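You operate a simulated robot arm through the tools that you are given. There is no shell and no other tool. Be economical: measure what you need, move in short steps, check, and stop when the job is done.

Carry out the task below with a simulated two-armed robot. There is one attempt and no reset: what you move stays moved.

JOB
Pull the yellow-foot post's clip, then slide on its collar and ring.
Fine: clip in the square yellow tray; the yellow-band collar first, then the yellow-band black ring; post slid to the long orange bar; the other set stays.

The check looks at the end state, three seconds after you hand in, the way a careful person would. Anything else that was tipped, shoved, dropped, spilled or broken makes it a failure.

ROBOT AND FRAMES
Two 7-joint arms with two-finger parallel grippers on one trunk, on a base that drives. Base frame: it is fixed to the floor where the robot stands at the start and does not move with it; the origin is under the middle of the robot, x ahead of it, y to its left, z up; the surface under the hand at the start is at about z = 0.82. Lengths are in m, angles in degrees, forces in N, time in s.
The left shoulder is at the start at [0.06, 0.143, 0.926], the right one opposite. With the tool pointing down near the work surface each hand reaches from about 0.32 to 0.74 m from the robot's upright axis, wherever it stands, measured 20 degrees to its own side. Places, roughly: blue-band clip (5x5x2 cm) [0.5, 0, 1]; inside of the square yellow tray [0.7, 0.1, 0.8]. Payload 1.57 kg a hand.
Tool frame (each hand has its own): the origin (TCP) lies between the finger pads and is the grasp point; the fingertips stand 0.03 m ahead of it; z points along the fingers, y is the line along which they close. The gripper opens to 0.11 m. The fingers are 0.024 m wide and 0.012 m thick; the gripper's body (0.048 by 0.112 m) begins 0.078 m behind the TCP.
Orientation is told as [roll, pitch, yaw] about the base's x, y, z axes, in that order, counted from this pose: with the fingers straight down and closing along the base's y, the tool's x points along the base's -x, its y along +y and its z along -z.

CONTROLS
- The arms move only by the tool step_arm. It takes "left_motion", "right_motion" or both (then of equal length, played together; a hand with none holds still); each is a list of rows, each an object of numbers (a shift or turn left out is 0, a gripper value left out holds the last): "x", "y", "z": the shift along the tool's x, y, z in m; "rx", "ry", "rz": the turn, a rotation vector about the tool's x, y, z in degrees; "claw": the finger opening in m, from 0 to 0.11. In form: [{"x": .., "y": .., "z": .., "rx": .., "ry": .., "rz": .., "claw": ..}, ...]. A call has 1 to 8 rows; each row shifts and turns the commanded pose from where the row before left it, along the tool's axes as they then stand. Rows are played at 5 a second. More than 0.05 m and 8.6 degrees between two rows, or a gripper value outside its range, and nothing of the call is played. A pose out of reach is approached as far as the arm can. The call stops where the force on the tool passes 40 N (or 10 N more than at its start, if that is more) or the arm is blocked; 0.2 s more then pass. The fingers move at their own pace (about 0.045 m/s each) and stop on an object; they squeeze with about 22 N. The grip force told is the motor's: it shows also when the fingers shut on nothing. Time passes only in rows, and 0.2 s behind the last, so rows that do not move let the fingers close. The reply holds the time, the measured pose of the TCP, the force on the tool along the base axes, the opening and the grip force, in the units named above and with some noise, with the torque about the TCP (base axes, N m) and any sound that the robot's microphone picked up.
- Cameras (640 x 400 px; columns grow to the right, rows downward): "scene" is now at [0.0483, -0.0061, 1.5383]; the picture's right is [-0.06, -1.00, 0.00], its down [-0.75, 0.05, -0.66] and it looks along [0.66, -0.04, -0.75] (base axes); focal length 257 px, centre (320, 200). "left" rides on the left gripper at [0.07, -0.016, -0.141] in its tool frame; the picture's right is [0.23, 0.97, 0.00], its down [-0.86, 0.20, -0.48] and it looks along [-0.47, 0.11, 0.88] (tool axes); focal length 222 px, centre (320, 200). "right" rides on the right gripper at [0.07, 0.016, -0.141] in its tool frame; the picture's right is [-0.23, 0.97, 0.00], its down [-0.86, -0.20, -0.48] and it looks along [-0.47, -0.11, 0.88] (tool axes); focal length 222 px, centre (320, 200).
- get_image(camera): a new picture of that camera. It takes no simulated time.
- slide_trunk(by): slides the trunk up (or, below 0, down) by that many m; the arms and the scene camera ride with it, the base frame stays. It gives what a move gives, with no picture.
- base_move(legs): drives the robot by 1 to 6 legs, each [ahead, left, turn to the left] in m, m and degrees, along the robot's own axes; the way and the turn of a leg run together, so that a leg with both is an arc; at most 1.5 m and 180 degrees a leg. The arms and the cameras ride along, it lands a little off, and it stops where it bumps. It gives what a move gives.
- head_to(pan, tilt): turns the head with the scene camera to pan (to the left, within 86 degrees either way) and tilt (down, from -29 to 69), counted from straight ahead of the robot. It gives what a move gives.
- pixel_to_xyz(camera, pixels): there is no depth. For up to 12 entries [column, row, z] of the newest picture of that camera ("zoom" is the newest enlarged one), the place [x, y] in the base frame at which the ray of that pixel passes the height z, good to about 0.002 m. It takes no simulated time.
- zoom(camera, box): a new picture of the part [left, top, right, bottom] of that camera's present view, enlarged. It takes no simulated time.
- close_job(): hands the job in; it is judged then, once.

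Go step by step. Measure first, check grasps and placings, and put right what went wrong. The budget is 80 turns and 70 pictures, counting those below and the enlarged ones. Unless the task says otherwise, let go and move clear before handing in, and close with one line.

The tools are called as a command line: name --argument value ..., lists and objects as JSON in quotes. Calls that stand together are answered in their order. step_arm: Moves the arms, as the interface text tells. Its arguments: {"type":"object","properties":{"left_motion":{"type":"array","items":{"type":"object","properties":{"x":{"type":"number"},"y":{"type":"number"},"z":{"type":"number"},"rx":{"type":"number"},"ry":{"type":"number"},"rz":{"type":"number"},"claw":{"type":"number"}}}},"right_motion":{"type":"array","items":{"type":"object","properties":{"x":{"type":"number"},"y":{"type":"number"},"z":{"type":"number"},"rx":{"type":"number"},"ry":{"type":"number"},"rz":{"type":"number"},"claw":{"type":"number"}}}}},"required":[]} The other tools are called the same way: slide_trunk (by) slides the trunk up or down; base_move (legs) drives the base; head_to (pan, tilt) turns the head that bears the scene camera; get_image (camera) takes a picture; pixel_to_xyz (camera, pixels) gives the place at which the rays of pixels pass given heights; zoom (camera, box) takes an enlarged picture of a part of a camera's view; close_job () hands the job in.

At the start:

```text
time: 0.0
left_position: [0.6091, 0.1276, 1.0005]
left_tcp_rot: [0.1, -0.1, 0.0]
left_contact_force: [-0.5, 1.0, 1.2]
left_torque: [0.01, 0.03, 0.01]
left_width: 0.1099
left_grasp_force: 0.1
right_position: [0.4663, -0.3458, 0.9991]
right_tcp_rot: [0.0, 0.0, 0.0]
right_contact_force: [-0.2, -0.5, 0.0]
right_torque: [-0.02, 0.0, -0.01]
right_width: 0.1099
right_grasp_force: 0.2
trunk travel left (down, up): [-0.525, 0.065]
robot x, y, heading: [-0.0001, 0.0011, -0.0]
head pan, tilt: [-3.7, 48.6]
```

scene: 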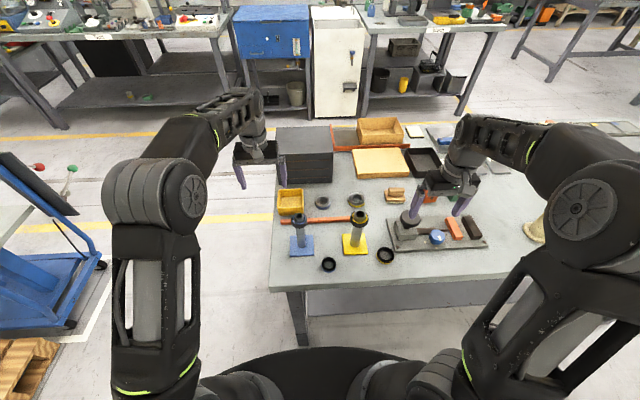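
right: 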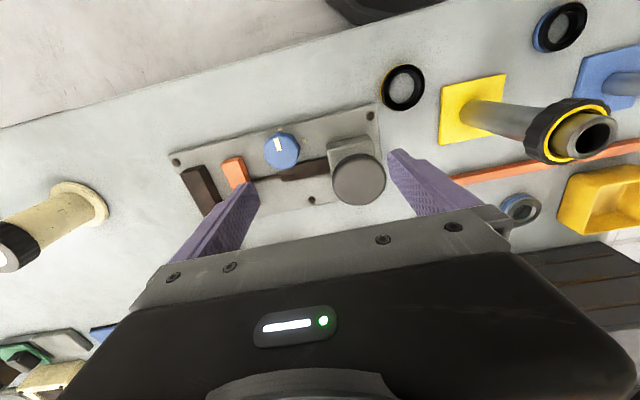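
left: 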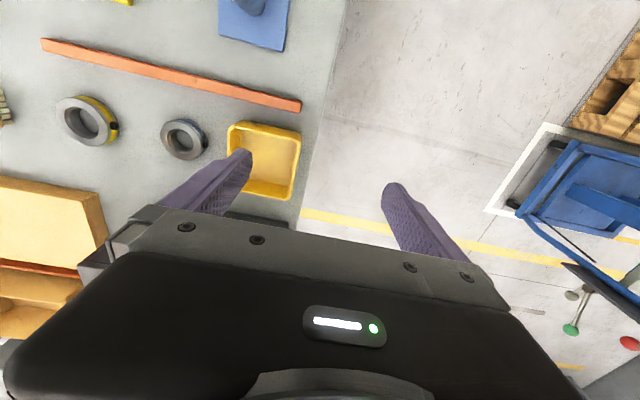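

The scene shows two posts (blue foot near (301,245), yellow foot near (355,240)), collars near (322,202) and (355,200), rings near (328,264) and (385,255). I zoom for detail.

zoom --camera "scene" --box '[265, 175, 425, 275]'

zoom --camera "right" --box '[360, 0, 640, 240]'

```text
4.00 times, centred on (345, 225) of scene
```

zoom: 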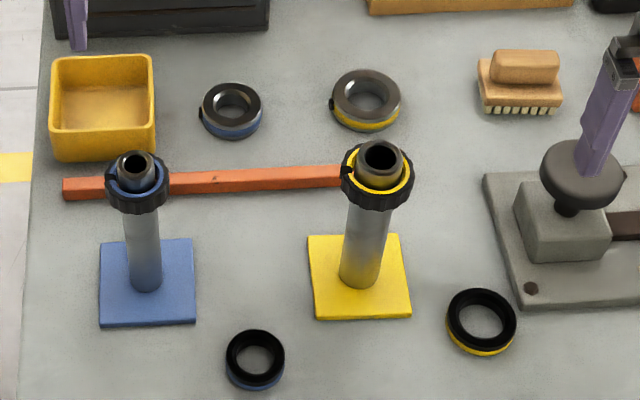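

```text
1.67 times, centred on (500, 120) of right
```

zoom: 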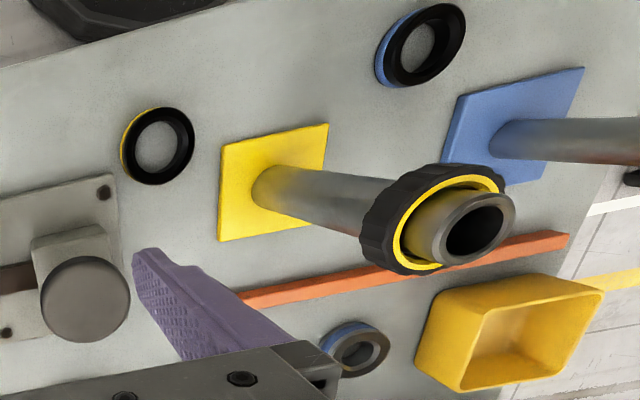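

The black notched clip sits near the top of the yellow post (zoom (377,180)). I measure the pieces via scene pixels.

pixel_to_xyz --camera "scene" --pixels '[[342, 234, 0.828], [364.5, 233.5, 0.828], [367.7, 253, 0.828], [344, 254.5, 0.828], [355, 245.5, 0.828], [360, 214, 0.98], [360, 214, 1.0], [356.5, 201.5, 0.84], [385.2, 254, 0.84], [290.5, 202, 0.86], [281, 224, 0.83], [348, 219, 0.83]]'

pixel_to_xyz --camera "right" --pixels '[[443, 86, 0.828], [503, 75, 0.828], [505, 131, 0.828], [440, 145, 0.828], [590, 135, 0.96], [590, 135, 0.98], [590, 135, 1.0], [403, 87, 0.835], [522, 208, 0.835], [471, 112, 0.828]]'

zoom --camera "left" --box '[40, 20, 320, 220]'

```text
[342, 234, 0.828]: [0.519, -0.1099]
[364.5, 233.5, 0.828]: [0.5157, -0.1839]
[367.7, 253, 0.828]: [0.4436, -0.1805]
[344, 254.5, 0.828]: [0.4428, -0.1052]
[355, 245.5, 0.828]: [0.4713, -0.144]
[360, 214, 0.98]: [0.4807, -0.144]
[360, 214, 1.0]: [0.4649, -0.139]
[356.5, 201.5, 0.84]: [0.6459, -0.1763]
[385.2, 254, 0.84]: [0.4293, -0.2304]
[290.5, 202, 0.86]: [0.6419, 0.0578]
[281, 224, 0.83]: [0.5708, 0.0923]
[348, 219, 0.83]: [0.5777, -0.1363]
```

```text
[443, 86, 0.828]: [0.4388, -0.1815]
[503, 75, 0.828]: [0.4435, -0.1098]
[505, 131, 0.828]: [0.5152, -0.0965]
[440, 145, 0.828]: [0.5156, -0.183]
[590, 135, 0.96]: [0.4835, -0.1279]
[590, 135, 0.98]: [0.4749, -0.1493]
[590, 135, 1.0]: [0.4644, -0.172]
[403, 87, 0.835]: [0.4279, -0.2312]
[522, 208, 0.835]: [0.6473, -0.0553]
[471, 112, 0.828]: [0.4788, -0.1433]
```

```text
2.00 times, centred on (180, 120) of left
```

zoom: 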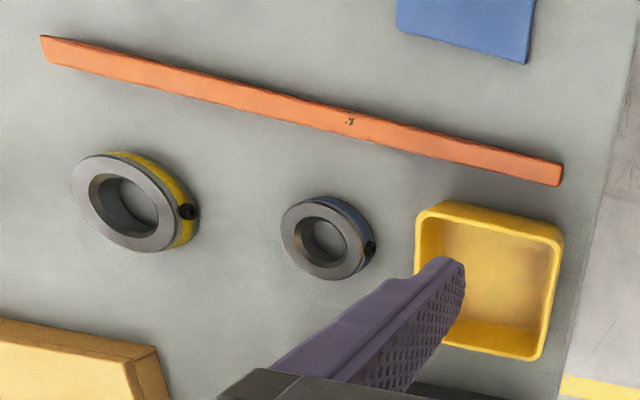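

The yellow post axis is near (0.479,-0.144), top around z 0.977. I measure the bar ends, tray and collars in the left view (zoom).

pixel_to_xyz --camera "zoom" --pixels '[[42, 38, 0.83], [46, 62, 0.83], [562, 164, 0.83], [558, 186, 0.83], [128, 202, 0.84], [325, 238, 0.84], [417, 212, 0.86], [562, 238, 0.86], [540, 360, 0.86], [72, 185, 0.84], [178, 225, 0.84]]'

zoom --camera "scene" --box '[335, 200, 385, 260]'

```text
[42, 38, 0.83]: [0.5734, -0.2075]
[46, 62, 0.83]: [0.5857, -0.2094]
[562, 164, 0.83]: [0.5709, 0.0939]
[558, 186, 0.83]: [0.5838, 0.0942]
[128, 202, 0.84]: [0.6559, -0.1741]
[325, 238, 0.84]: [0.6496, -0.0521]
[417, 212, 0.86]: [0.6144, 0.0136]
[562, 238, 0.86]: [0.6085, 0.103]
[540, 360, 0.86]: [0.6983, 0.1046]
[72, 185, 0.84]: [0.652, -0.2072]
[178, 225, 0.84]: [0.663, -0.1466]
```

```text
6.67 times, centred on (360, 230) of scene
```

zoom: 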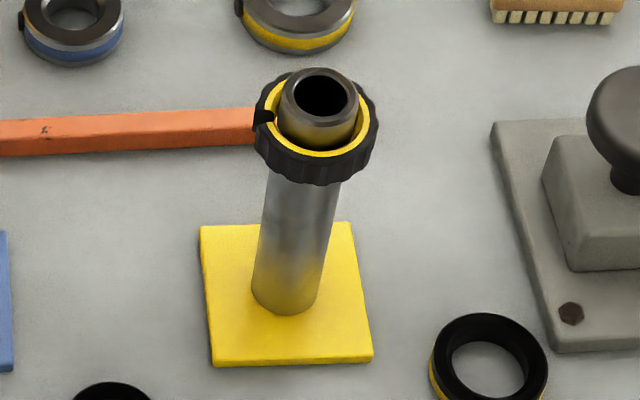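

The bar spans y −0.208..0.094 at x≈0.572, so the foot must later move about +0.055 in x. I take the right hand above the yellow post, high enough to clear it.

step_arm --right_motion '[{"z": -0.04}, {"z": -0.04}, {"y": 0.04, "x": -0.003}, {"y": 0.04, "x": -0.003}, {"y": 0.04, "x": -0.003}, {"y": 0.04, "x": -0.004}, {"y": 0.0418}, {}]'

get_image --camera "right"

get_image --camera "scene"

```text
time: 1.8
left_position: [0.609, 0.1284, 1.0002]
left_tcp_rot: [0.0, 0.0, 0.0]
left_contact_force: [0.1, 0.1, 0.1]
left_torque: [0.06, -0.02, 0.01]
left_width: 0.1098
left_grasp_force: 0.1
right_position: [0.4788, -0.1451, 1.0795]
right_tcp_rot: [0.1, 0.1, 0.0]
right_contact_force: [0.6, 0.8, -0.7]
right_torque: [0.02, 0.0, 0.01]
right_width: 0.1098
right_grasp_force: 0.1
trunk travel left (down, up): [-0.525, 0.065]
robot x, y, heading: [-0.0004, -0.0008, -0.0]
head pan, tilt: [-3.7, 48.6]
```

```text
62 pictures are left
```

right: 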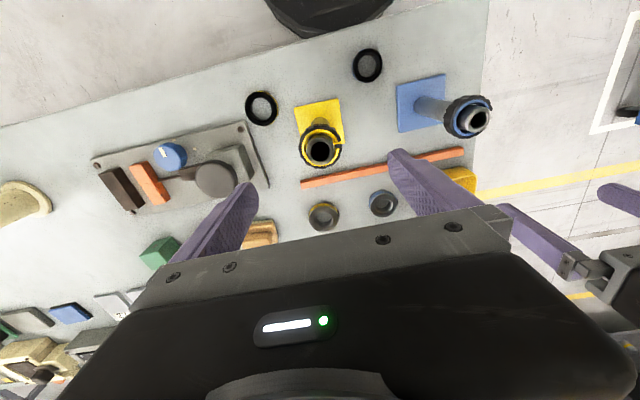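

```text
61 pictures are left
```

scene: 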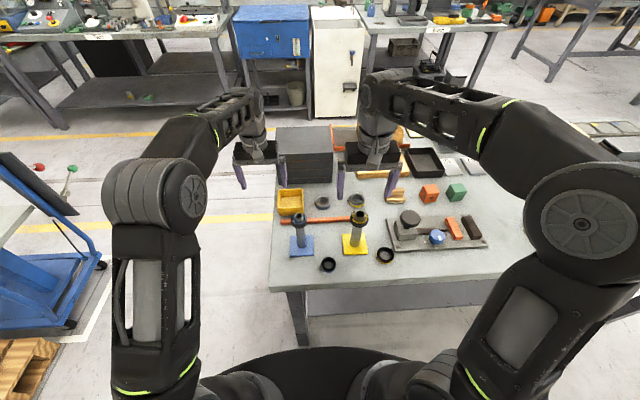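

The hand is above the post; I zoom on the clip at (320,148).

zoom --camera "right" --box '[270, 90, 370, 190]'

pixel_to_xyz --camera "zoom" --pixels '[[320, 200, 0.96]]'

```text
4.00 times, centred on (320, 140) of right
```

zoom: 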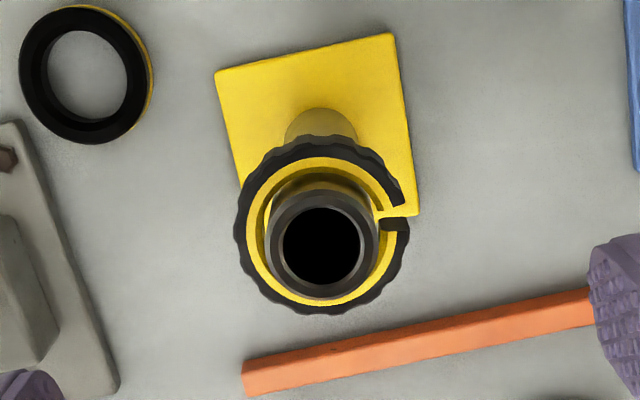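

```text
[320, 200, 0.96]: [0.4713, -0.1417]
```

The C-clip's gap faces +y (zoom (395,215)). I get clip and post-top coordinates.

pixel_to_xyz --camera "zoom" --pixels '[[322, 222, 0.96], [235, 228, 0.96], [408, 225, 0.96], [325, 136, 0.96], [322, 313, 0.96], [322, 246, 0.977], [322, 128, 0.828], [266, 245, 0.977], [378, 245, 0.977]]'

```text
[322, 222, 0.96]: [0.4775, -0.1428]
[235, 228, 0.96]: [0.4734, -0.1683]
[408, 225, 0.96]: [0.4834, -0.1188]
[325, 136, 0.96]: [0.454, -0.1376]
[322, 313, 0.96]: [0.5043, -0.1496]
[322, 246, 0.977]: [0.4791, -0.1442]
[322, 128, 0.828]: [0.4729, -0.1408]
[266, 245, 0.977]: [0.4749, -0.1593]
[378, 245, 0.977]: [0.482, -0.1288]
```

Clip is 5 cm across, centred (0.4785,−0.1435). I descend around it and close along y.

step_arm --right_motion '[{"z": 0.035, "y": 0.0015, "claw": 0.09}, {"z": 0.035}, {"z": 0.03}, {"z": 0.02}, {"z": 0.0065, "claw": 0.07}, {"claw": 0.05}, {"claw": 0.04}, {"claw": 0.03}]'

zoom --camera "scene" --box '[300, 140, 420, 260]'

```text
time: 3.6
left_position: [0.6089, 0.1283, 0.9996]
left_tcp_rot: [-0.1, -0.1, 0.0]
left_contact_force: [-0.2, -0.5, 0.0]
left_torque: [0.03, -0.04, 0.02]
left_width: 0.11
left_grasp_force: 0.0
right_position: [0.4795, -0.1423, 0.9527]
right_tcp_rot: [0.0, -0.1, 0.1]
right_contact_force: [-0.2, -0.3, -1.8]
right_torque: [-0.1, -0.03, 0.01]
right_width: 0.0501
right_grasp_force: 21.9
trunk travel left (down, up): [-0.525, 0.065]
robot x, y, heading: [-0.0005, 0.0027, 0.1]
head pan, tilt: [-3.7, 48.6]
```

```text
3.33 times, centred on (360, 200) of scene
```

zoom: 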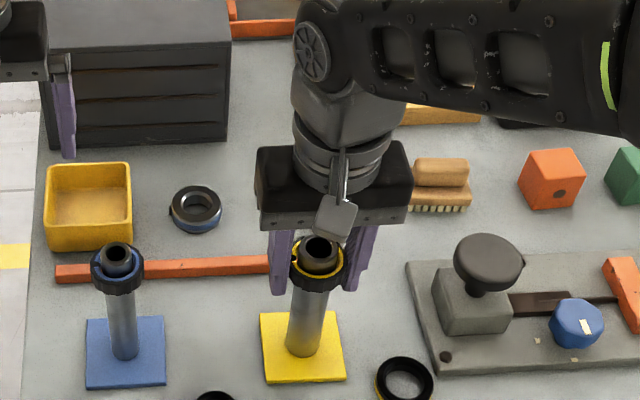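

Clip gripped at 0.050 m with 22 N. I lift gently in small steps, watching the force.

step_arm --right_motion '[{"z": -0.003}, {"z": -0.003}, {"z": -0.004}]'

zoom --camera "scene" --box '[320, 180, 400, 260]'

```text
time: 4.4
left_position: [0.6082, 0.128, 0.9994]
left_tcp_rot: [0.0, -0.1, -0.1]
left_contact_force: [1.2, -1.0, 0.7]
left_torque: [0.0, -0.02, -0.02]
left_width: 0.1102
left_grasp_force: 0.1
right_position: [0.4796, -0.1426, 0.9651]
right_tcp_rot: [0.0, -0.2, 0.1]
right_contact_force: [-0.5, -3.2, 5.7]
right_torque: [-0.14, -0.12, -0.05]
right_width: 0.0499
right_grasp_force: 11.1
trunk travel left (down, up): [-0.525, 0.065]
robot x, y, heading: [-0.0015, 0.0026, -0.2]
head pan, tilt: [-3.7, 48.6]
```

```text
5.00 times, centred on (360, 220) of scene
```

zoom: 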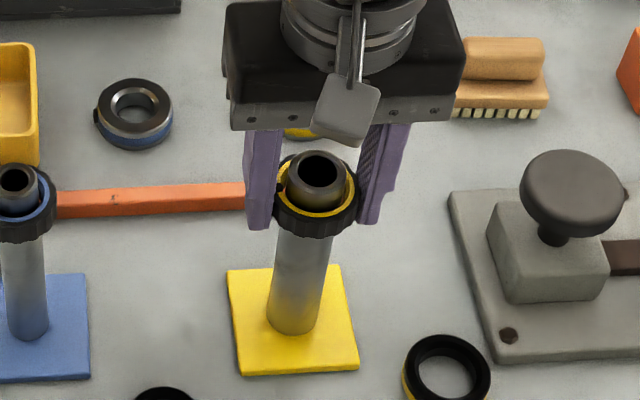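

The hand rose 12 mm, but the post stayed and the clip may have too; I check closer whether the clip moved or the fingers slipped.

zoom --camera "scene" --box '[340, 200, 380, 240]'

zoom --camera "right" --box '[220, 80, 420, 220]'

```text
10.00 times, centred on (360, 220) of scene
```

zoom: 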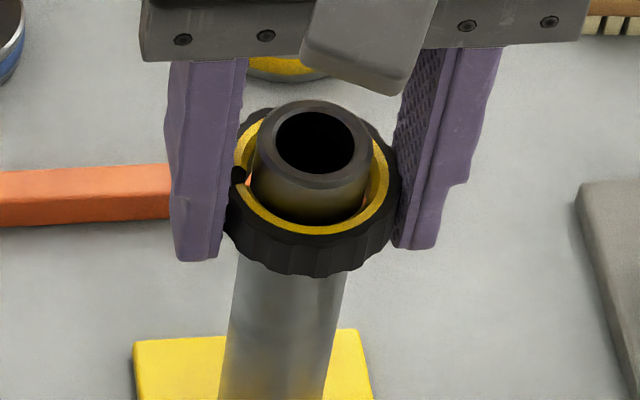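

```text
2.86 times, centred on (320, 150) of right
```

zoom: 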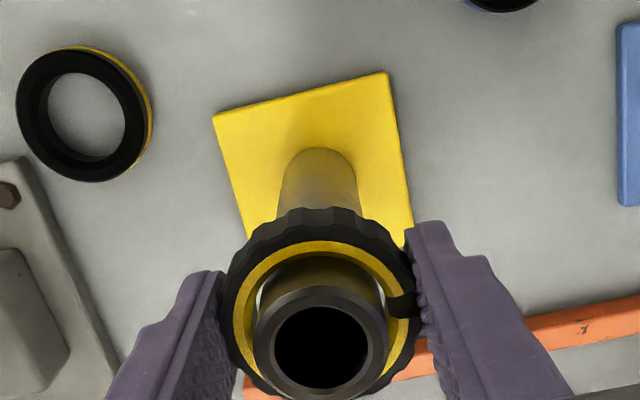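

The clip stayed put (bottom still at row 227.7) and the fingers slid. I go back down, re-grip, and lift in a tiny step to read the force.

step_arm --right_motion '[{"claw": 0.07}, {"z": 0.007}, {"z": 0.007}, {"claw": 0.05}, {"claw": 0.02}, {"claw": 0.0}, {}, {"z": -0.002}]'

step_arm --right_motion '[{"z": -0.002}]'

step_arm --right_motion '[{"z": -0.002}]'

```text
time: 6.2
left_position: [0.6092, 0.1273, 1.0001]
left_tcp_rot: [0.0, -0.1, -0.1]
left_contact_force: [-0.4, 0.0, -0.1]
left_torque: [-0.01, -0.03, -0.04]
left_width: 0.11
left_grasp_force: 0.2
right_position: [0.4791, -0.1418, 0.9503]
right_tcp_rot: [0.1, 0.1, 0.0]
right_contact_force: [-1.3, 0.7, -4.5]
right_torque: [0.0, 0.06, 0.01]
right_width: 0.0501
right_grasp_force: 22.4
trunk travel left (down, up): [-0.525, 0.065]
robot x, y, heading: [-0.0027, -0.0011, -0.2]
head pan, tilt: [-3.7, 48.6]
```

```text
time: 6.6
left_position: [0.609, 0.1277, 0.9991]
left_tcp_rot: [0.0, -0.2, 0.0]
left_contact_force: [-0.3, 0.2, 0.3]
left_torque: [-0.01, -0.02, -0.03]
left_width: 0.1102
left_grasp_force: 0.0
right_position: [0.4802, -0.1432, 0.9539]
right_tcp_rot: [-0.1, 0.0, 0.0]
right_contact_force: [0.3, -0.1, -4.9]
right_torque: [0.02, 0.01, 0.03]
right_width: 0.0504
right_grasp_force: 21.8
trunk travel left (down, up): [-0.525, 0.065]
robot x, y, heading: [0.0028, -0.0012, -0.0]
head pan, tilt: [-3.7, 48.6]
```

```text
time: 7.0
left_position: [0.6093, 0.1283, 0.9993]
left_tcp_rot: [0.0, -0.1, -0.1]
left_contact_force: [-0.6, 0.2, 0.3]
left_torque: [-0.01, -0.01, 0.01]
left_width: 0.11
left_grasp_force: 0.2
right_position: [0.4798, -0.1419, 0.9564]
right_tcp_rot: [0.0, -0.1, 0.0]
right_contact_force: [-0.3, -0.3, -6.0]
right_torque: [-0.01, 0.0, 0.01]
right_width: 0.0502
right_grasp_force: 21.8
trunk travel left (down, up): [-0.525, 0.065]
robot x, y, heading: [-0.0023, -0.0008, 0.1]
head pan, tilt: [-3.7, 48.6]
```

Only about −6 N of load builds; I look at what is moving.

zoom --camera "scene" --box '[340, 200, 380, 240]'

zoom --camera "scene" --box '[335, 225, 375, 265]'

```text
10.00 times, centred on (360, 220) of scene
```

zoom: 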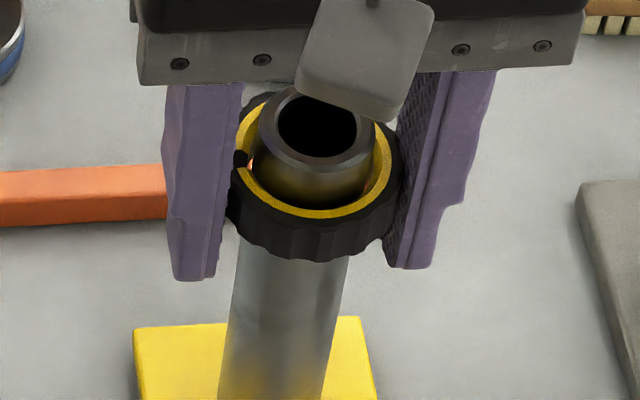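

```text
10.00 times, centred on (355, 245) of scene
```

zoom: 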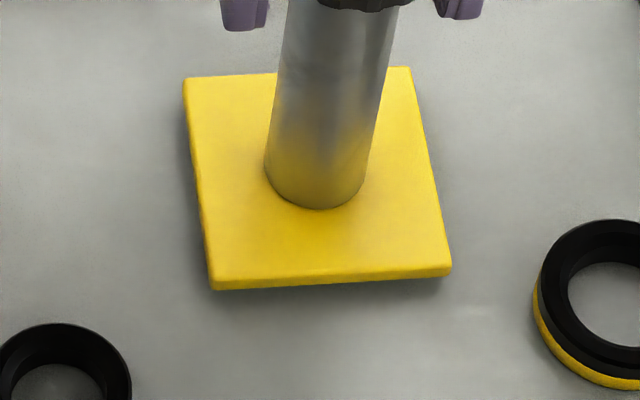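

The post foot lifted ~5 mm (shadow under it), so the post weighs ~6 N and the clip grips harder; the left hand must hold the shaft. I set the post down, keep the right grip, and bring the left hand round in front-left.

step_arm --right_motion '[{"z": 0.003}, {"z": 0.003}, {}, {}, {}, {}, {}, {}]' --left_motion '[{"z": -0.045}, {"z": -0.045}, {"x": 0.04, "y": -0.026}, {"x": 0.04, "y": -0.026}, {"x": 0.04, "y": -0.026}, {"x": 0.04, "y": -0.026}, {"x": 0.04, "y": -0.026}, {"x": 0.04, "y": -0.026, "claw": 0.08}]'

step_arm --left_motion '[{"rz": 8}, {"rz": 8}, {"rz": 8}, {"rz": 8}, {"rz": 8}, {"rz": 5}]'

step_arm --left_motion '[{"ry": -8}, {"ry": -8}, {"ry": -8}, {"ry": -8}, {"ry": -8}, {"ry": -8}, {"ry": -7}]'

get_image --camera "scene"

get_image --camera "left"

```text
time: 8.8
left_position: [0.3662, -0.028, 1.0325]
left_tcp_rot: [0.0, -0.1, 0.0]
left_contact_force: [-1.0, -0.5, -0.8]
left_torque: [-0.02, 0.03, 0.01]
left_width: 0.0797
left_grasp_force: 0.0
left hand out of reach, approached as far as the arm can: row 1, 2
right_position: [0.4798, -0.1429, 0.9496]
right_tcp_rot: [0.0, 0.0, 0.0]
right_contact_force: [-0.4, -0.5, -5.5]
right_torque: [-0.01, -0.01, 0.0]
right_width: 0.05
right_grasp_force: 21.8
trunk travel left (down, up): [-0.525, 0.065]
robot x, y, heading: [-0.0019, -0.0011, 0.0]
head pan, tilt: [-3.7, 48.6]
```

```text
time: 10.2
left_position: [0.3696, -0.0276, 1.0343]
left_tcp_rot: [0.0, -0.2, -45.1]
left_contact_force: [0.1, 0.0, -1.3]
left_torque: [-0.01, 0.02, -0.01]
left_width: 0.0802
left_grasp_force: 0.0
right_position: [0.4796, -0.1424, 0.9499]
right_tcp_rot: [0.0, 0.0, -0.1]
right_contact_force: [0.0, 0.1, -5.3]
right_torque: [-0.01, -0.02, -0.01]
right_width: 0.0499
right_grasp_force: 21.6
trunk travel left (down, up): [-0.525, 0.065]
robot x, y, heading: [-0.0024, 0.0005, -0.1]
head pan, tilt: [-3.7, 48.6]
```

```text
time: 11.8
left_position: [0.4007, -0.0451, 1.054]
left_tcp_rot: [0.2, -54.6, -45.2]
left_contact_force: [0.1, -0.2, 0.3]
left_torque: [0.05, 0.01, -0.02]
left_width: 0.0799
left_grasp_force: 0.0
left hand out of reach, approached as far as the arm can: row 6, 7
right_position: [0.4795, -0.1434, 0.9489]
right_tcp_rot: [-0.1, 0.0, 0.0]
right_contact_force: [1.1, -0.7, -3.9]
right_torque: [0.0, 0.0, 0.01]
right_width: 0.0502
right_grasp_force: 22.1
trunk travel left (down, up): [-0.525, 0.065]
robot x, y, heading: [0.0004, -0.0004, 0.1]
head pan, tilt: [-3.7, 48.6]
```

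```text
53 pictures are left
```

scene: 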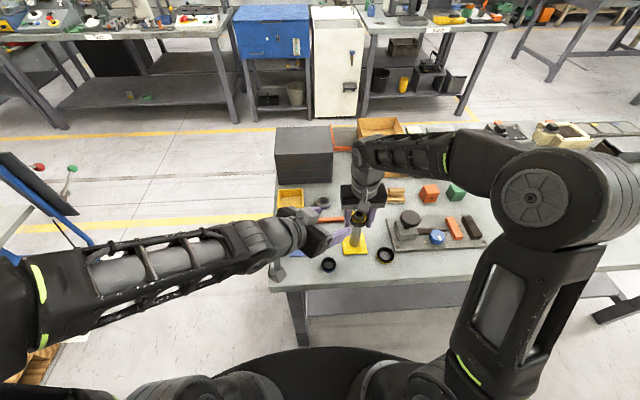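

```text
52 pictures are left
```

left: 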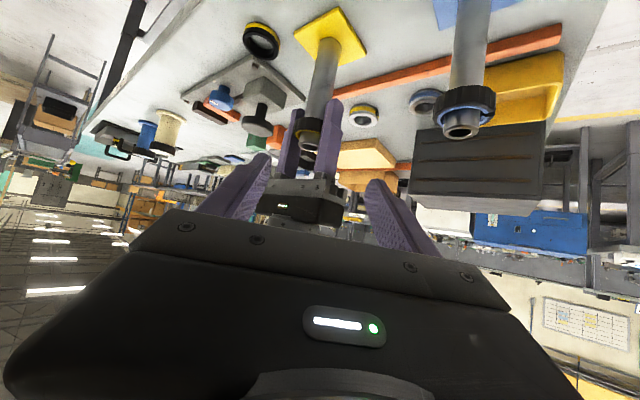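

The tilted left pose works (pitch −55, yaw −45). I lower it to a pre-grasp about 8 cm short of the shaft at z≈0.885.

step_arm --left_motion '[{"x": 0.0229, "y": -0.003, "z": 0.0262}, {"x": 0.0229, "y": -0.003, "z": 0.0262}, {"x": 0.0229, "y": -0.003, "z": 0.0262}, {"x": 0.0229, "y": -0.003, "z": 0.0262}, {"x": 0.0229, "y": -0.003, "z": 0.0262}, {}]'

get_image --camera "left"

zoom --camera "scene" --box '[240, 170, 420, 280]'

```text
time: 13.2
left_position: [0.426, -0.0828, 0.9106]
left_tcp_rot: [0.0, -55.1, -44.9]
left_contact_force: [0.5, -0.4, -0.3]
left_torque: [-0.02, -0.01, -0.01]
left_width: 0.08
left_grasp_force: 0.1
left hand out of reach, approached as far as the arm can: row 1, 2
right_position: [0.4796, -0.1411, 0.9492]
right_tcp_rot: [0.1, -0.1, 0.0]
right_contact_force: [0.4, 0.2, -2.1]
right_torque: [0.03, 0.0, 0.01]
right_width: 0.0498
right_grasp_force: 21.7
trunk travel left (down, up): [-0.525, 0.065]
robot x, y, heading: [-0.0009, -0.0004, 0.2]
head pan, tilt: [-3.7, 48.6]
```

```text
51 pictures are left
```

left: 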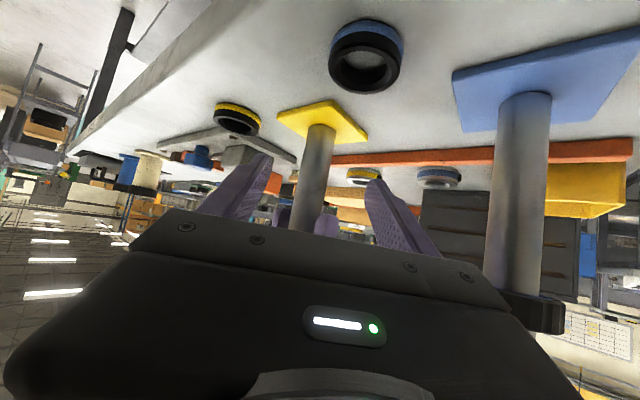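

```text
3.56 times, centred on (330, 225) of scene
```

zoom: 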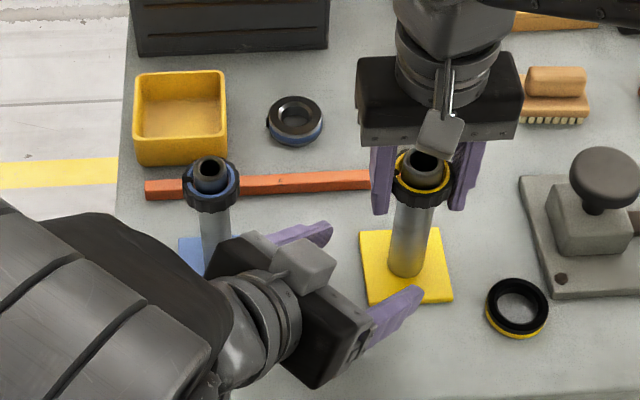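

The shaft is centred between the left fingers (left view (315,170)). I advance to the shaft a bit lower (z≈0.875) and close.

step_arm --left_motion '[{"x": 0.012, "z": 0.009}, {"x": -0.0096, "y": -0.0017, "z": 0.0256}, {"x": -0.0096, "y": -0.0017, "z": 0.0256}, {"x": -0.0095, "y": -0.0016, "z": 0.0256}, {"claw": 0.06}, {"claw": 0.045}]'

zoom --camera "scene" --box '[300, 190, 420, 270]'

get_image --camera "left"

```text
time: 14.6
left_position: [0.4797, -0.1434, 0.877]
left_tcp_rot: [0.0, -55.1, -45.1]
left_contact_force: [0.1, 0.3, 0.2]
left_torque: [0.0, 0.01, -0.01]
left_width: 0.0451
left_grasp_force: 0.0
right_position: [0.4804, -0.1417, 0.9502]
right_tcp_rot: [-0.1, 0.1, 0.0]
right_contact_force: [0.2, -1.0, -2.6]
right_torque: [-0.02, 0.0, -0.03]
right_width: 0.05
right_grasp_force: 22.1
trunk travel left (down, up): [-0.525, 0.065]
robot x, y, heading: [-0.0005, 0.001, 0.1]
head pan, tilt: [-3.7, 48.6]
```

```text
5.00 times, centred on (360, 230) of scene
```

zoom: 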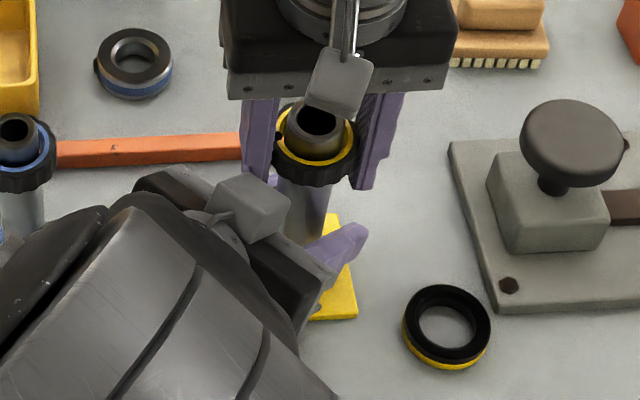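

```text
48 pictures are left
```

left: 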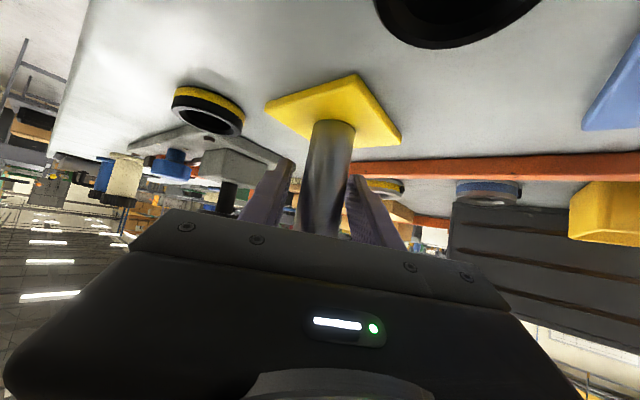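

The fingers straddle the shaft cleanly. I close the left grip, then pull the clip up in small steps.

step_arm --left_motion '[{"claw": 0.03}, {"claw": 0.01}, {"claw": 0.0}, {}]'

step_arm --right_motion '[{"z": -0.003}, {"z": -0.003}]'

step_arm --right_motion '[{"z": -0.003}, {"z": -0.003}]'

zoom --camera "scene" --box '[300, 190, 420, 270]'

```text
time: 15.6
left_position: [0.4797, -0.1426, 0.8786]
left_tcp_rot: [0.2, -55.1, -45.0]
left_contact_force: [2.0, 2.3, -0.8]
left_torque: [-0.22, 0.24, 0.05]
left_width: 0.0317
left_grasp_force: 21.9
right_position: [0.4799, -0.1418, 0.9485]
right_tcp_rot: [0.0, 0.1, 0.0]
right_contact_force: [-0.4, -1.8, -0.2]
right_torque: [0.02, -0.01, 0.02]
right_width: 0.0502
right_grasp_force: 22.1
trunk travel left (down, up): [-0.525, 0.065]
robot x, y, heading: [0.0009, -0.003, 0.1]
head pan, tilt: [-3.7, 48.6]
heard: snap
```

```text
time: 16.2
left_position: [0.4798, -0.1425, 0.8789]
left_tcp_rot: [0.1, -55.1, -45.0]
left_contact_force: [2.4, 1.1, 0.3]
left_torque: [-0.21, 0.31, -0.03]
left_width: 0.0314
left_grasp_force: 22.1
right_position: [0.4805, -0.1422, 0.9564]
right_tcp_rot: [0.0, 0.0, 0.0]
right_contact_force: [-1.3, -1.1, -2.2]
right_torque: [0.0, -0.03, 0.01]
right_width: 0.0501
right_grasp_force: 21.5
trunk travel left (down, up): [-0.525, 0.065]
robot x, y, heading: [-0.0001, -0.0034, -0.1]
head pan, tilt: [-3.7, 48.6]
```

```text
time: 16.8
left_position: [0.4799, -0.1426, 0.8767]
left_tcp_rot: [0.0, -55.1, -45.1]
left_contact_force: [1.7, 2.0, 0.1]
left_torque: [-0.2, 0.29, -0.03]
left_width: 0.0316
left_grasp_force: 22.6
right_position: [0.4808, -0.143, 0.9635]
right_tcp_rot: [0.1, 0.0, -0.1]
right_contact_force: [-1.6, -1.8, -1.5]
right_torque: [0.05, -0.05, 0.02]
right_width: 0.05
right_grasp_force: 22.3
trunk travel left (down, up): [-0.525, 0.065]
robot x, y, heading: [0.0005, 0.0011, -0.3]
head pan, tilt: [-3.7, 48.6]
```

```text
5.00 times, centred on (360, 230) of scene
```

zoom: 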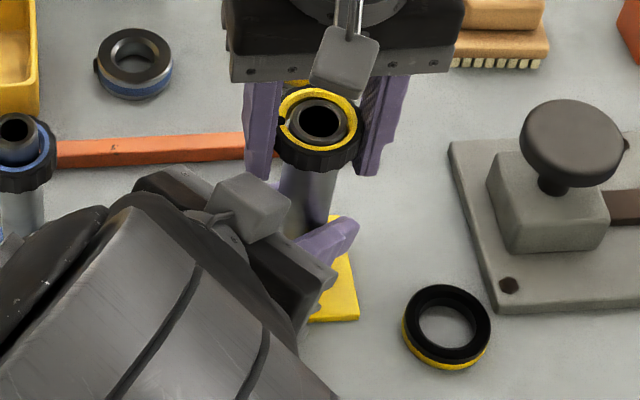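

A snap was heard and the clip now rides up the post. I lift it clear.

step_arm --right_motion '[{"z": -0.01}, {"z": -0.02}, {"z": -0.03}, {"z": -0.03}, {}]'

zoom --camera "scene" --box '[260, 150, 420, 270]'

```text
time: 18.0
left_position: [0.4797, -0.1419, 0.8783]
left_tcp_rot: [0.1, -55.1, -45.1]
left_contact_force: [0.7, 0.8, 0.8]
left_torque: [-0.16, 0.2, -0.04]
left_width: 0.0314
left_grasp_force: 21.7
right_position: [0.479, -0.1407, 1.0516]
right_tcp_rot: [0.1, 0.0, 0.1]
right_contact_force: [-0.9, 1.1, -1.1]
right_torque: [0.01, -0.02, 0.04]
right_width: 0.0502
right_grasp_force: 21.7
trunk travel left (down, up): [-0.525, 0.065]
robot x, y, heading: [0.0013, 0.0035, 0.0]
head pan, tilt: [-3.7, 48.6]
```

```text
3.33 times, centred on (340, 210) of scene
```

zoom: 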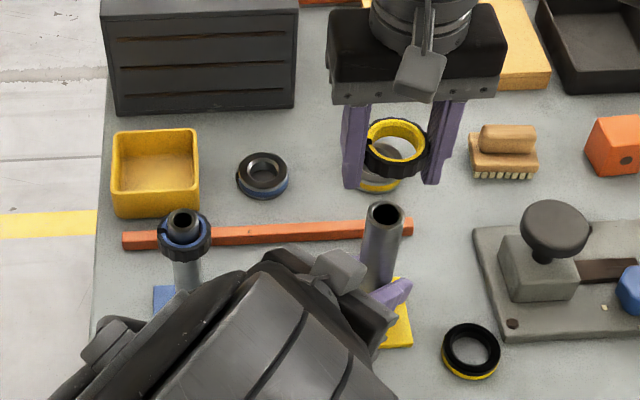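

The clip is off. I measure the tray's rim (zoom corners (113,131),(198,130),(200,187),(113,191)).

pixel_to_xyz --camera "zoom" --pixels '[[113, 131, 0.86], [198, 130, 0.86], [200, 187, 0.86], [113, 191, 0.86], [113, 131, 0.85], [198, 130, 0.85], [200, 187, 0.85], [113, 191, 0.85], [117, 219, 0.82], [199, 213, 0.82], [380, 182, 0.82]]'

```text
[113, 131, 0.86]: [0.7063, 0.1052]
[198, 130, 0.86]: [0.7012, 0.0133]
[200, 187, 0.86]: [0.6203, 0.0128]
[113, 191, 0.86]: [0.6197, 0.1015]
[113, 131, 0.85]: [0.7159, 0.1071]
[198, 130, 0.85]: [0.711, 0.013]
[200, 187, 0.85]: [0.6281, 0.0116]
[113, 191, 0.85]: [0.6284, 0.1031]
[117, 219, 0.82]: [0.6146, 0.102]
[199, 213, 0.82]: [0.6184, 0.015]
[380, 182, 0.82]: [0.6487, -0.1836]
```

Tray centre (0.658,0.058), rim z≈0.862. I carry the clip over it, turning 45° so the fingers fit the tray's diagonal.

step_arm --right_motion '[{"x": -0.03, "y": 0.033}, {"x": -0.03, "y": 0.033}, {"x": -0.03, "y": 0.033}, {"x": -0.03, "y": 0.033}, {"x": -0.03, "y": 0.033}, {"x": -0.029, "y": 0.034}, {}]'

step_arm --right_motion '[{"rz": -8}, {"rz": -8}, {"rz": -8}, {"rz": -8}, {"rz": -8}, {"rz": -5}, {"z": 0.04}, {"z": 0.03}]'

get_image --camera "right"

zoom --camera "scene" --box '[240, 130, 400, 250]'

```text
time: 19.6
left_position: [0.4802, -0.1421, 0.878]
left_tcp_rot: [0.1, -55.1, -44.9]
left_contact_force: [-0.6, 1.5, 0.7]
left_torque: [-0.15, 0.21, -0.08]
left_width: 0.0317
left_grasp_force: 21.9
right_position: [0.576, -0.0359, 1.0531]
right_tcp_rot: [0.1, -0.4, 0.0]
right_contact_force: [0.8, -0.2, 0.2]
right_torque: [-0.01, 0.04, 0.03]
right_width: 0.0499
right_grasp_force: 22.0
right hand out of reach, approached as far as the arm can: row 4, 5, 6
trunk travel left (down, up): [-0.525, 0.065]
robot x, y, heading: [-0.0004, -0.0027, -0.0]
head pan, tilt: [-3.7, 48.6]
```

```text
time: 21.4
left_position: [0.4803, -0.1432, 0.8779]
left_tcp_rot: [0.1, -55.1, -45.0]
left_contact_force: [-0.3, 0.5, 0.0]
left_torque: [-0.16, 0.21, -0.04]
left_width: 0.0316
left_grasp_force: 22.2
right_position: [0.5763, -0.0356, 0.9827]
right_tcp_rot: [-0.2, -0.4, 37.0]
right_contact_force: [-0.1, 0.0, -0.3]
right_torque: [0.0, -0.02, -0.02]
right_width: 0.0501
right_grasp_force: 21.8
right hand out of reach, approached as far as the arm can: row 1
trunk travel left (down, up): [-0.525, 0.065]
robot x, y, heading: [0.002, -0.0005, -0.1]
head pan, tilt: [-3.7, 48.6]
```

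```text
45 pictures are left
```

right: 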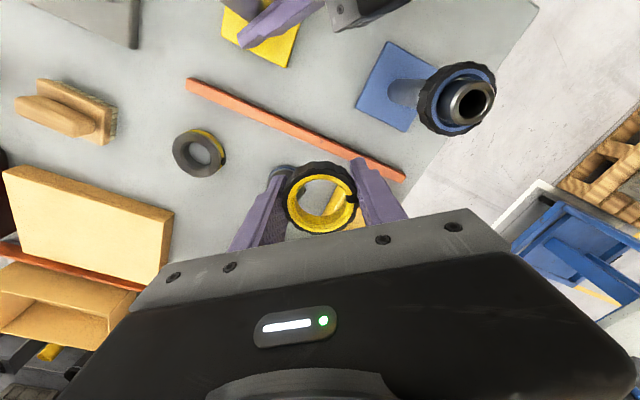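

```text
3.33 times, centred on (320, 190) of scene
```

zoom: 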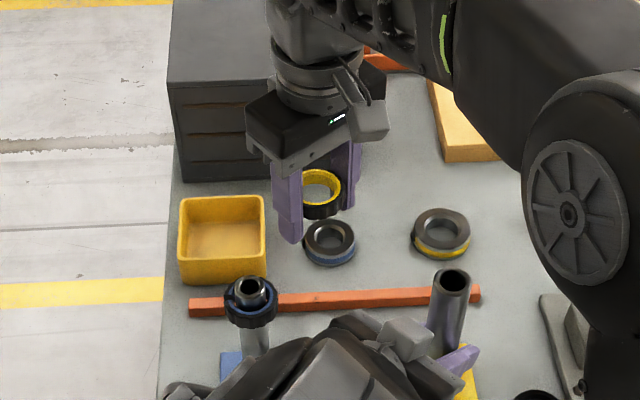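

Reach stopped short at height; at z 0.98 I can go on. I check the black cabinet's front edge before moving further.

pixel_to_xyz --camera "zoom" --pixels '[[183, 182, 0.82], [168, 81, 0.9], [168, 81, 0.93], [168, 81, 0.96], [275, 72, 0.93]]'

step_arm --right_motion '[{"z": 0.02}, {"x": -0.03, "y": 0.006}, {"x": -0.03, "y": 0.006}]'

```text
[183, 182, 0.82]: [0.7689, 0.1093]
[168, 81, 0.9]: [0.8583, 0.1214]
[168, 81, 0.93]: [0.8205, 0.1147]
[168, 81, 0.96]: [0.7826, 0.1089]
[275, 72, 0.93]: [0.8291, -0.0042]
```

```text
time: 22.2
left_position: [0.4794, -0.1432, 0.8776]
left_tcp_rot: [0.1, -55.1, -45.2]
left_contact_force: [1.0, 0.7, 0.3]
left_torque: [-0.16, 0.21, -0.05]
left_width: 0.0318
left_grasp_force: 22.1
right_position: [0.6151, 0.0105, 0.9651]
right_tcp_rot: [-0.1, -0.4, 36.9]
right_contact_force: [-0.2, -0.3, 0.4]
right_torque: [0.01, 0.03, -0.02]
right_width: 0.05
right_grasp_force: 21.9
trunk travel left (down, up): [-0.525, 0.065]
robot x, y, heading: [0.0032, 0.003, 0.2]
head pan, tilt: [-3.7, 48.6]
```

Box front is at x≈0.77, clear. I finish the move over the tray.

step_arm --right_motion '[{"x": -0.021, "y": 0.004, "z": 0.012}, {"x": -0.021, "y": 0.004, "z": 0.012}, {"x": -0.021, "y": 0.004, "z": 0.01}, {"rz": -8}, {}]'

get_image --camera "right"

zoom --camera "scene" --box '[250, 150, 350, 230]'

```text
time: 23.4
left_position: [0.4799, -0.1428, 0.8795]
left_tcp_rot: [0.1, -55.0, -45.2]
left_contact_force: [0.8, -1.0, 0.6]
left_torque: [-0.23, 0.2, 0.04]
left_width: 0.0314
left_grasp_force: 21.9
right_position: [0.6362, 0.0307, 0.9476]
right_tcp_rot: [-0.3, -0.5, 45.1]
right_contact_force: [0.1, 0.4, 0.0]
right_torque: [0.0, 0.02, 0.01]
right_width: 0.0502
right_grasp_force: 21.8
right hand out of reach, approached as far as the arm can: row 2, 3
trunk travel left (down, up): [-0.525, 0.065]
robot x, y, heading: [0.0002, -0.0025, -0.3]
head pan, tilt: [-3.7, 48.6]
```

```text
43 pictures are left
```

right: 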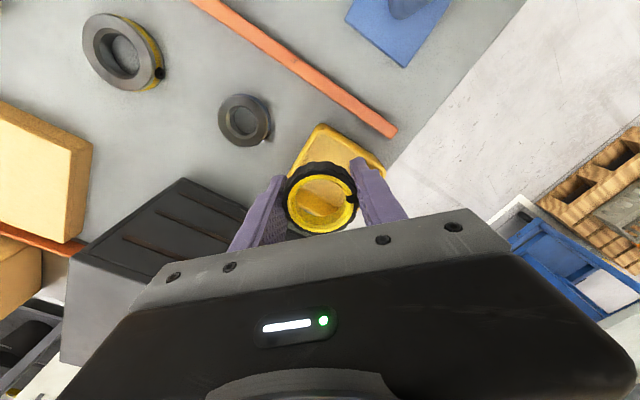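

```text
5.00 times, centred on (300, 190) of scene
```

zoom: 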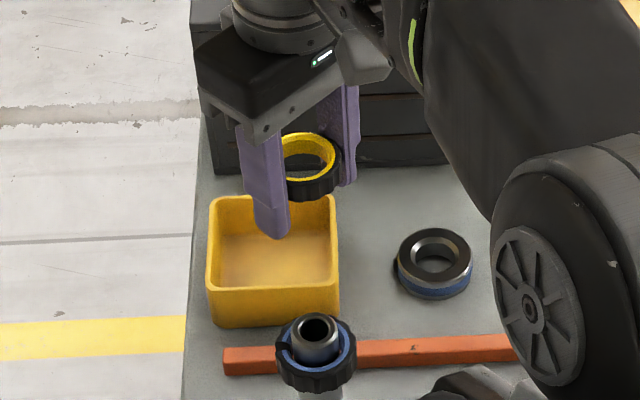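

Still reach-limited at this height; I lower to z≈0.915 and push on.

step_arm --right_motion '[{"z": 0.016}, {"z": 0.016}, {"x": -0.0175, "y": 0.002}, {"x": -0.0175, "y": 0.0015}, {}]'

get_image --camera "right"

```text
time: 24.6
left_position: [0.48, -0.1421, 0.8776]
left_tcp_rot: [0.0, -55.0, -45.1]
left_contact_force: [0.3, 0.4, 0.6]
left_torque: [-0.2, 0.23, -0.04]
left_width: 0.0316
left_grasp_force: 22.3
right_position: [0.6469, 0.0468, 0.9156]
right_tcp_rot: [-0.3, -0.6, 45.0]
right_contact_force: [-0.2, -0.4, -1.0]
right_torque: [0.01, 0.02, -0.01]
right_width: 0.0501
right_grasp_force: 21.7
right hand out of reach, approached as far as the arm can: row 4
trunk travel left (down, up): [-0.525, 0.065]
robot x, y, heading: [0.0015, -0.0019, -0.1]
head pan, tilt: [-3.7, 48.6]
```

```text
41 pictures are left
```

right: 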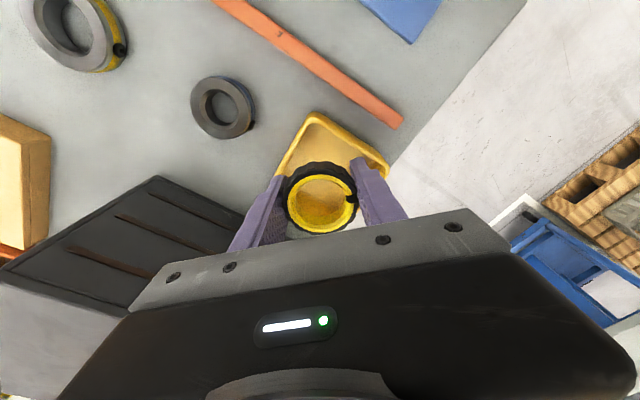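

About 15 mm short along the tool's −x. I lower slightly, shift, and check.

step_arm --right_motion '[{"z": 0.012}, {"x": -0.008}, {"x": -0.008}, {}]'

zoom --camera "scene" --box '[260, 160, 340, 220]'

```text
time: 25.6
left_position: [0.4799, -0.1421, 0.8773]
left_tcp_rot: [0.1, -55.1, -45.0]
left_contact_force: [0.1, 1.3, 1.6]
left_torque: [-0.2, 0.23, 0.01]
left_width: 0.0317
left_grasp_force: 22.5
right_position: [0.6466, 0.0476, 0.9038]
right_tcp_rot: [-0.2, -0.3, 45.0]
right_contact_force: [-0.3, -0.3, -1.0]
right_torque: [-0.01, 0.01, -0.03]
right_width: 0.05
right_grasp_force: 22.1
right hand out of reach, approached as far as the arm can: row 2, 3
trunk travel left (down, up): [-0.525, 0.065]
robot x, y, heading: [0.0004, -0.0009, -0.0]
head pan, tilt: [-3.7, 48.6]
```

```text
6.67 times, centred on (300, 190) of scene
```

zoom: 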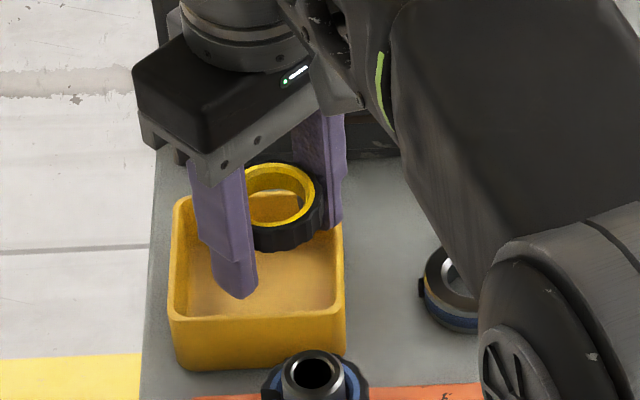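

Reach-limited at this orientation, ~15 mm short. I tilt the hand slightly outward (brings the wrist nearer) and shift the rest.

step_arm --right_motion '[{"ry": -7}, {"ry": -7}, {"x": -0.008}, {"x": -0.007}, {}]'

zoom --camera "scene" --box '[260, 160, 340, 220]'

```text
time: 26.8
left_position: [0.4795, -0.1428, 0.8771]
left_tcp_rot: [0.1, -55.1, -45.1]
left_contact_force: [0.2, 0.8, 1.6]
left_torque: [-0.17, 0.22, 0.0]
left_width: 0.0315
left_grasp_force: 21.4
right_position: [0.6572, 0.0566, 0.9055]
right_tcp_rot: [-0.2, -14.4, 44.9]
right_contact_force: [0.0, 0.0, -0.5]
right_torque: [0.0, 0.03, 0.03]
right_width: 0.0499
right_grasp_force: 21.7
trunk travel left (down, up): [-0.525, 0.065]
robot x, y, heading: [-0.001, 0.0007, -0.1]
head pan, tilt: [-3.7, 48.6]
```

```text
6.67 times, centred on (300, 190) of scene
```

zoom: 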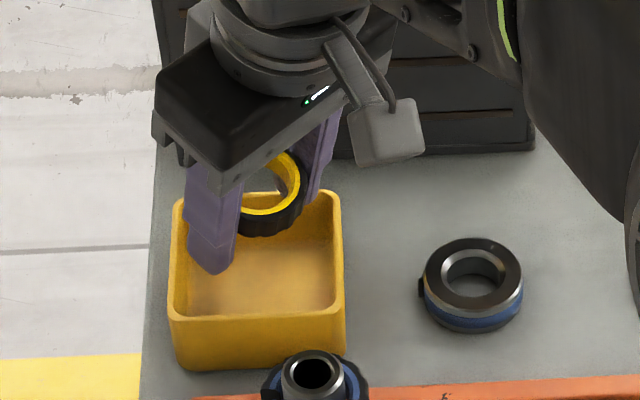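

Centred now over the tray. I lower 3 cm and open a little.

step_arm --right_motion '[{"x": 0.003, "z": 0.01}, {"x": 0.003, "z": 0.01}, {"x": 0.003, "z": 0.009}, {}, {"claw": 0.056}, {"claw": 0.06}, {}]'

zoom --camera "scene" --box '[260, 160, 340, 220]'

get_image --camera "right"

```text
time: 28.4
left_position: [0.4803, -0.1421, 0.8765]
left_tcp_rot: [0.1, -55.1, -45.2]
left_contact_force: [-0.2, 1.0, -0.1]
left_torque: [-0.23, 0.2, -0.01]
left_width: 0.0315
left_grasp_force: 22.4
right_position: [0.6537, 0.0554, 0.876]
right_tcp_rot: [-0.2, -14.3, 45.0]
right_contact_force: [-2.0, 0.8, -1.1]
right_torque: [0.03, 0.06, 0.0]
right_width: 0.0593
right_grasp_force: 0.1
trunk travel left (down, up): [-0.525, 0.065]
robot x, y, heading: [-0.0027, -0.0011, 0.1]
head pan, tilt: [-3.7, 48.6]
```

```text
6.67 times, centred on (300, 190) of scene
```

zoom: 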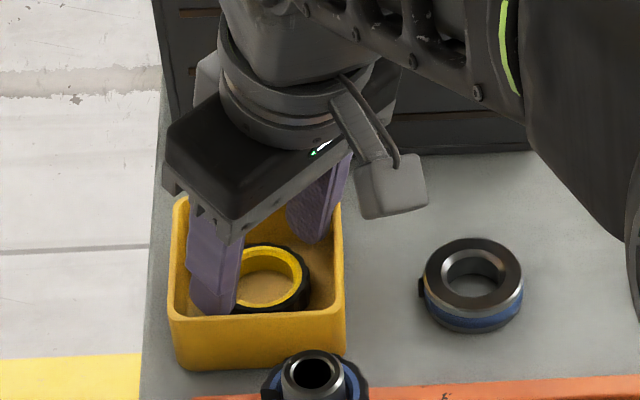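

```text
37 pictures are left
```

right: 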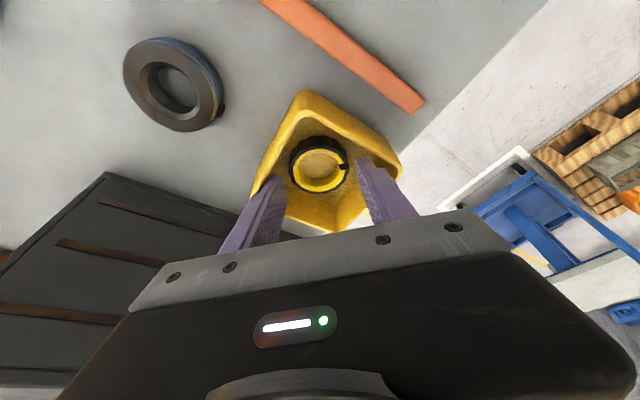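

Clip lies flat in the tray ((318,170) right view). I raise the right hand straight out, then untilt it while backing towards the collar.

step_arm --right_motion '[{"x": -0.005, "z": -0.0195}, {"x": -0.005, "z": -0.0195}, {"x": 0.03, "z": -0.01}, {"x": 0.04, "z": -0.01, "ry": 7}, {"x": 0.04, "z": -0.01, "ry": 7}, {"y": -0.04}, {"y": -0.04}, {"y": -0.03}]'

get_image --camera "right"

```text
time: 30.2
left_position: [0.48, -0.1426, 0.8774]
left_tcp_rot: [0.1, -55.1, -45.1]
left_contact_force: [1.7, -1.5, -0.3]
left_torque: [-0.21, 0.12, 0.09]
left_width: 0.0318
left_grasp_force: 22.0
right_position: [0.6542, -0.1055, 0.9249]
right_tcp_rot: [-0.2, -0.4, 44.9]
right_contact_force: [-0.7, 0.4, -1.0]
right_torque: [0.01, 0.02, 0.03]
right_width: 0.0599
right_grasp_force: 0.0
trunk travel left (down, up): [-0.525, 0.065]
robot x, y, heading: [0.0014, 0.0016, -0.1]
head pan, tilt: [-3.7, 48.6]
```

```text
36 pictures are left
```

right: 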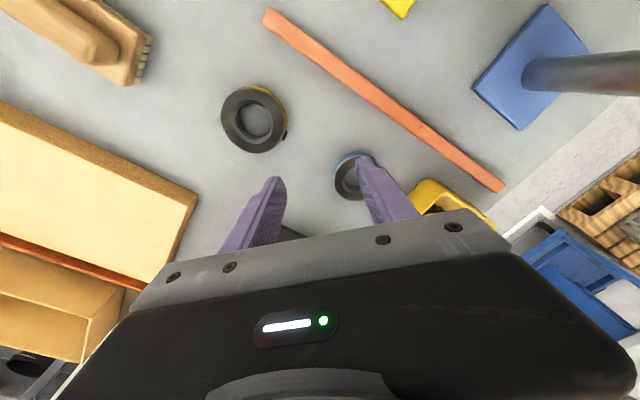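

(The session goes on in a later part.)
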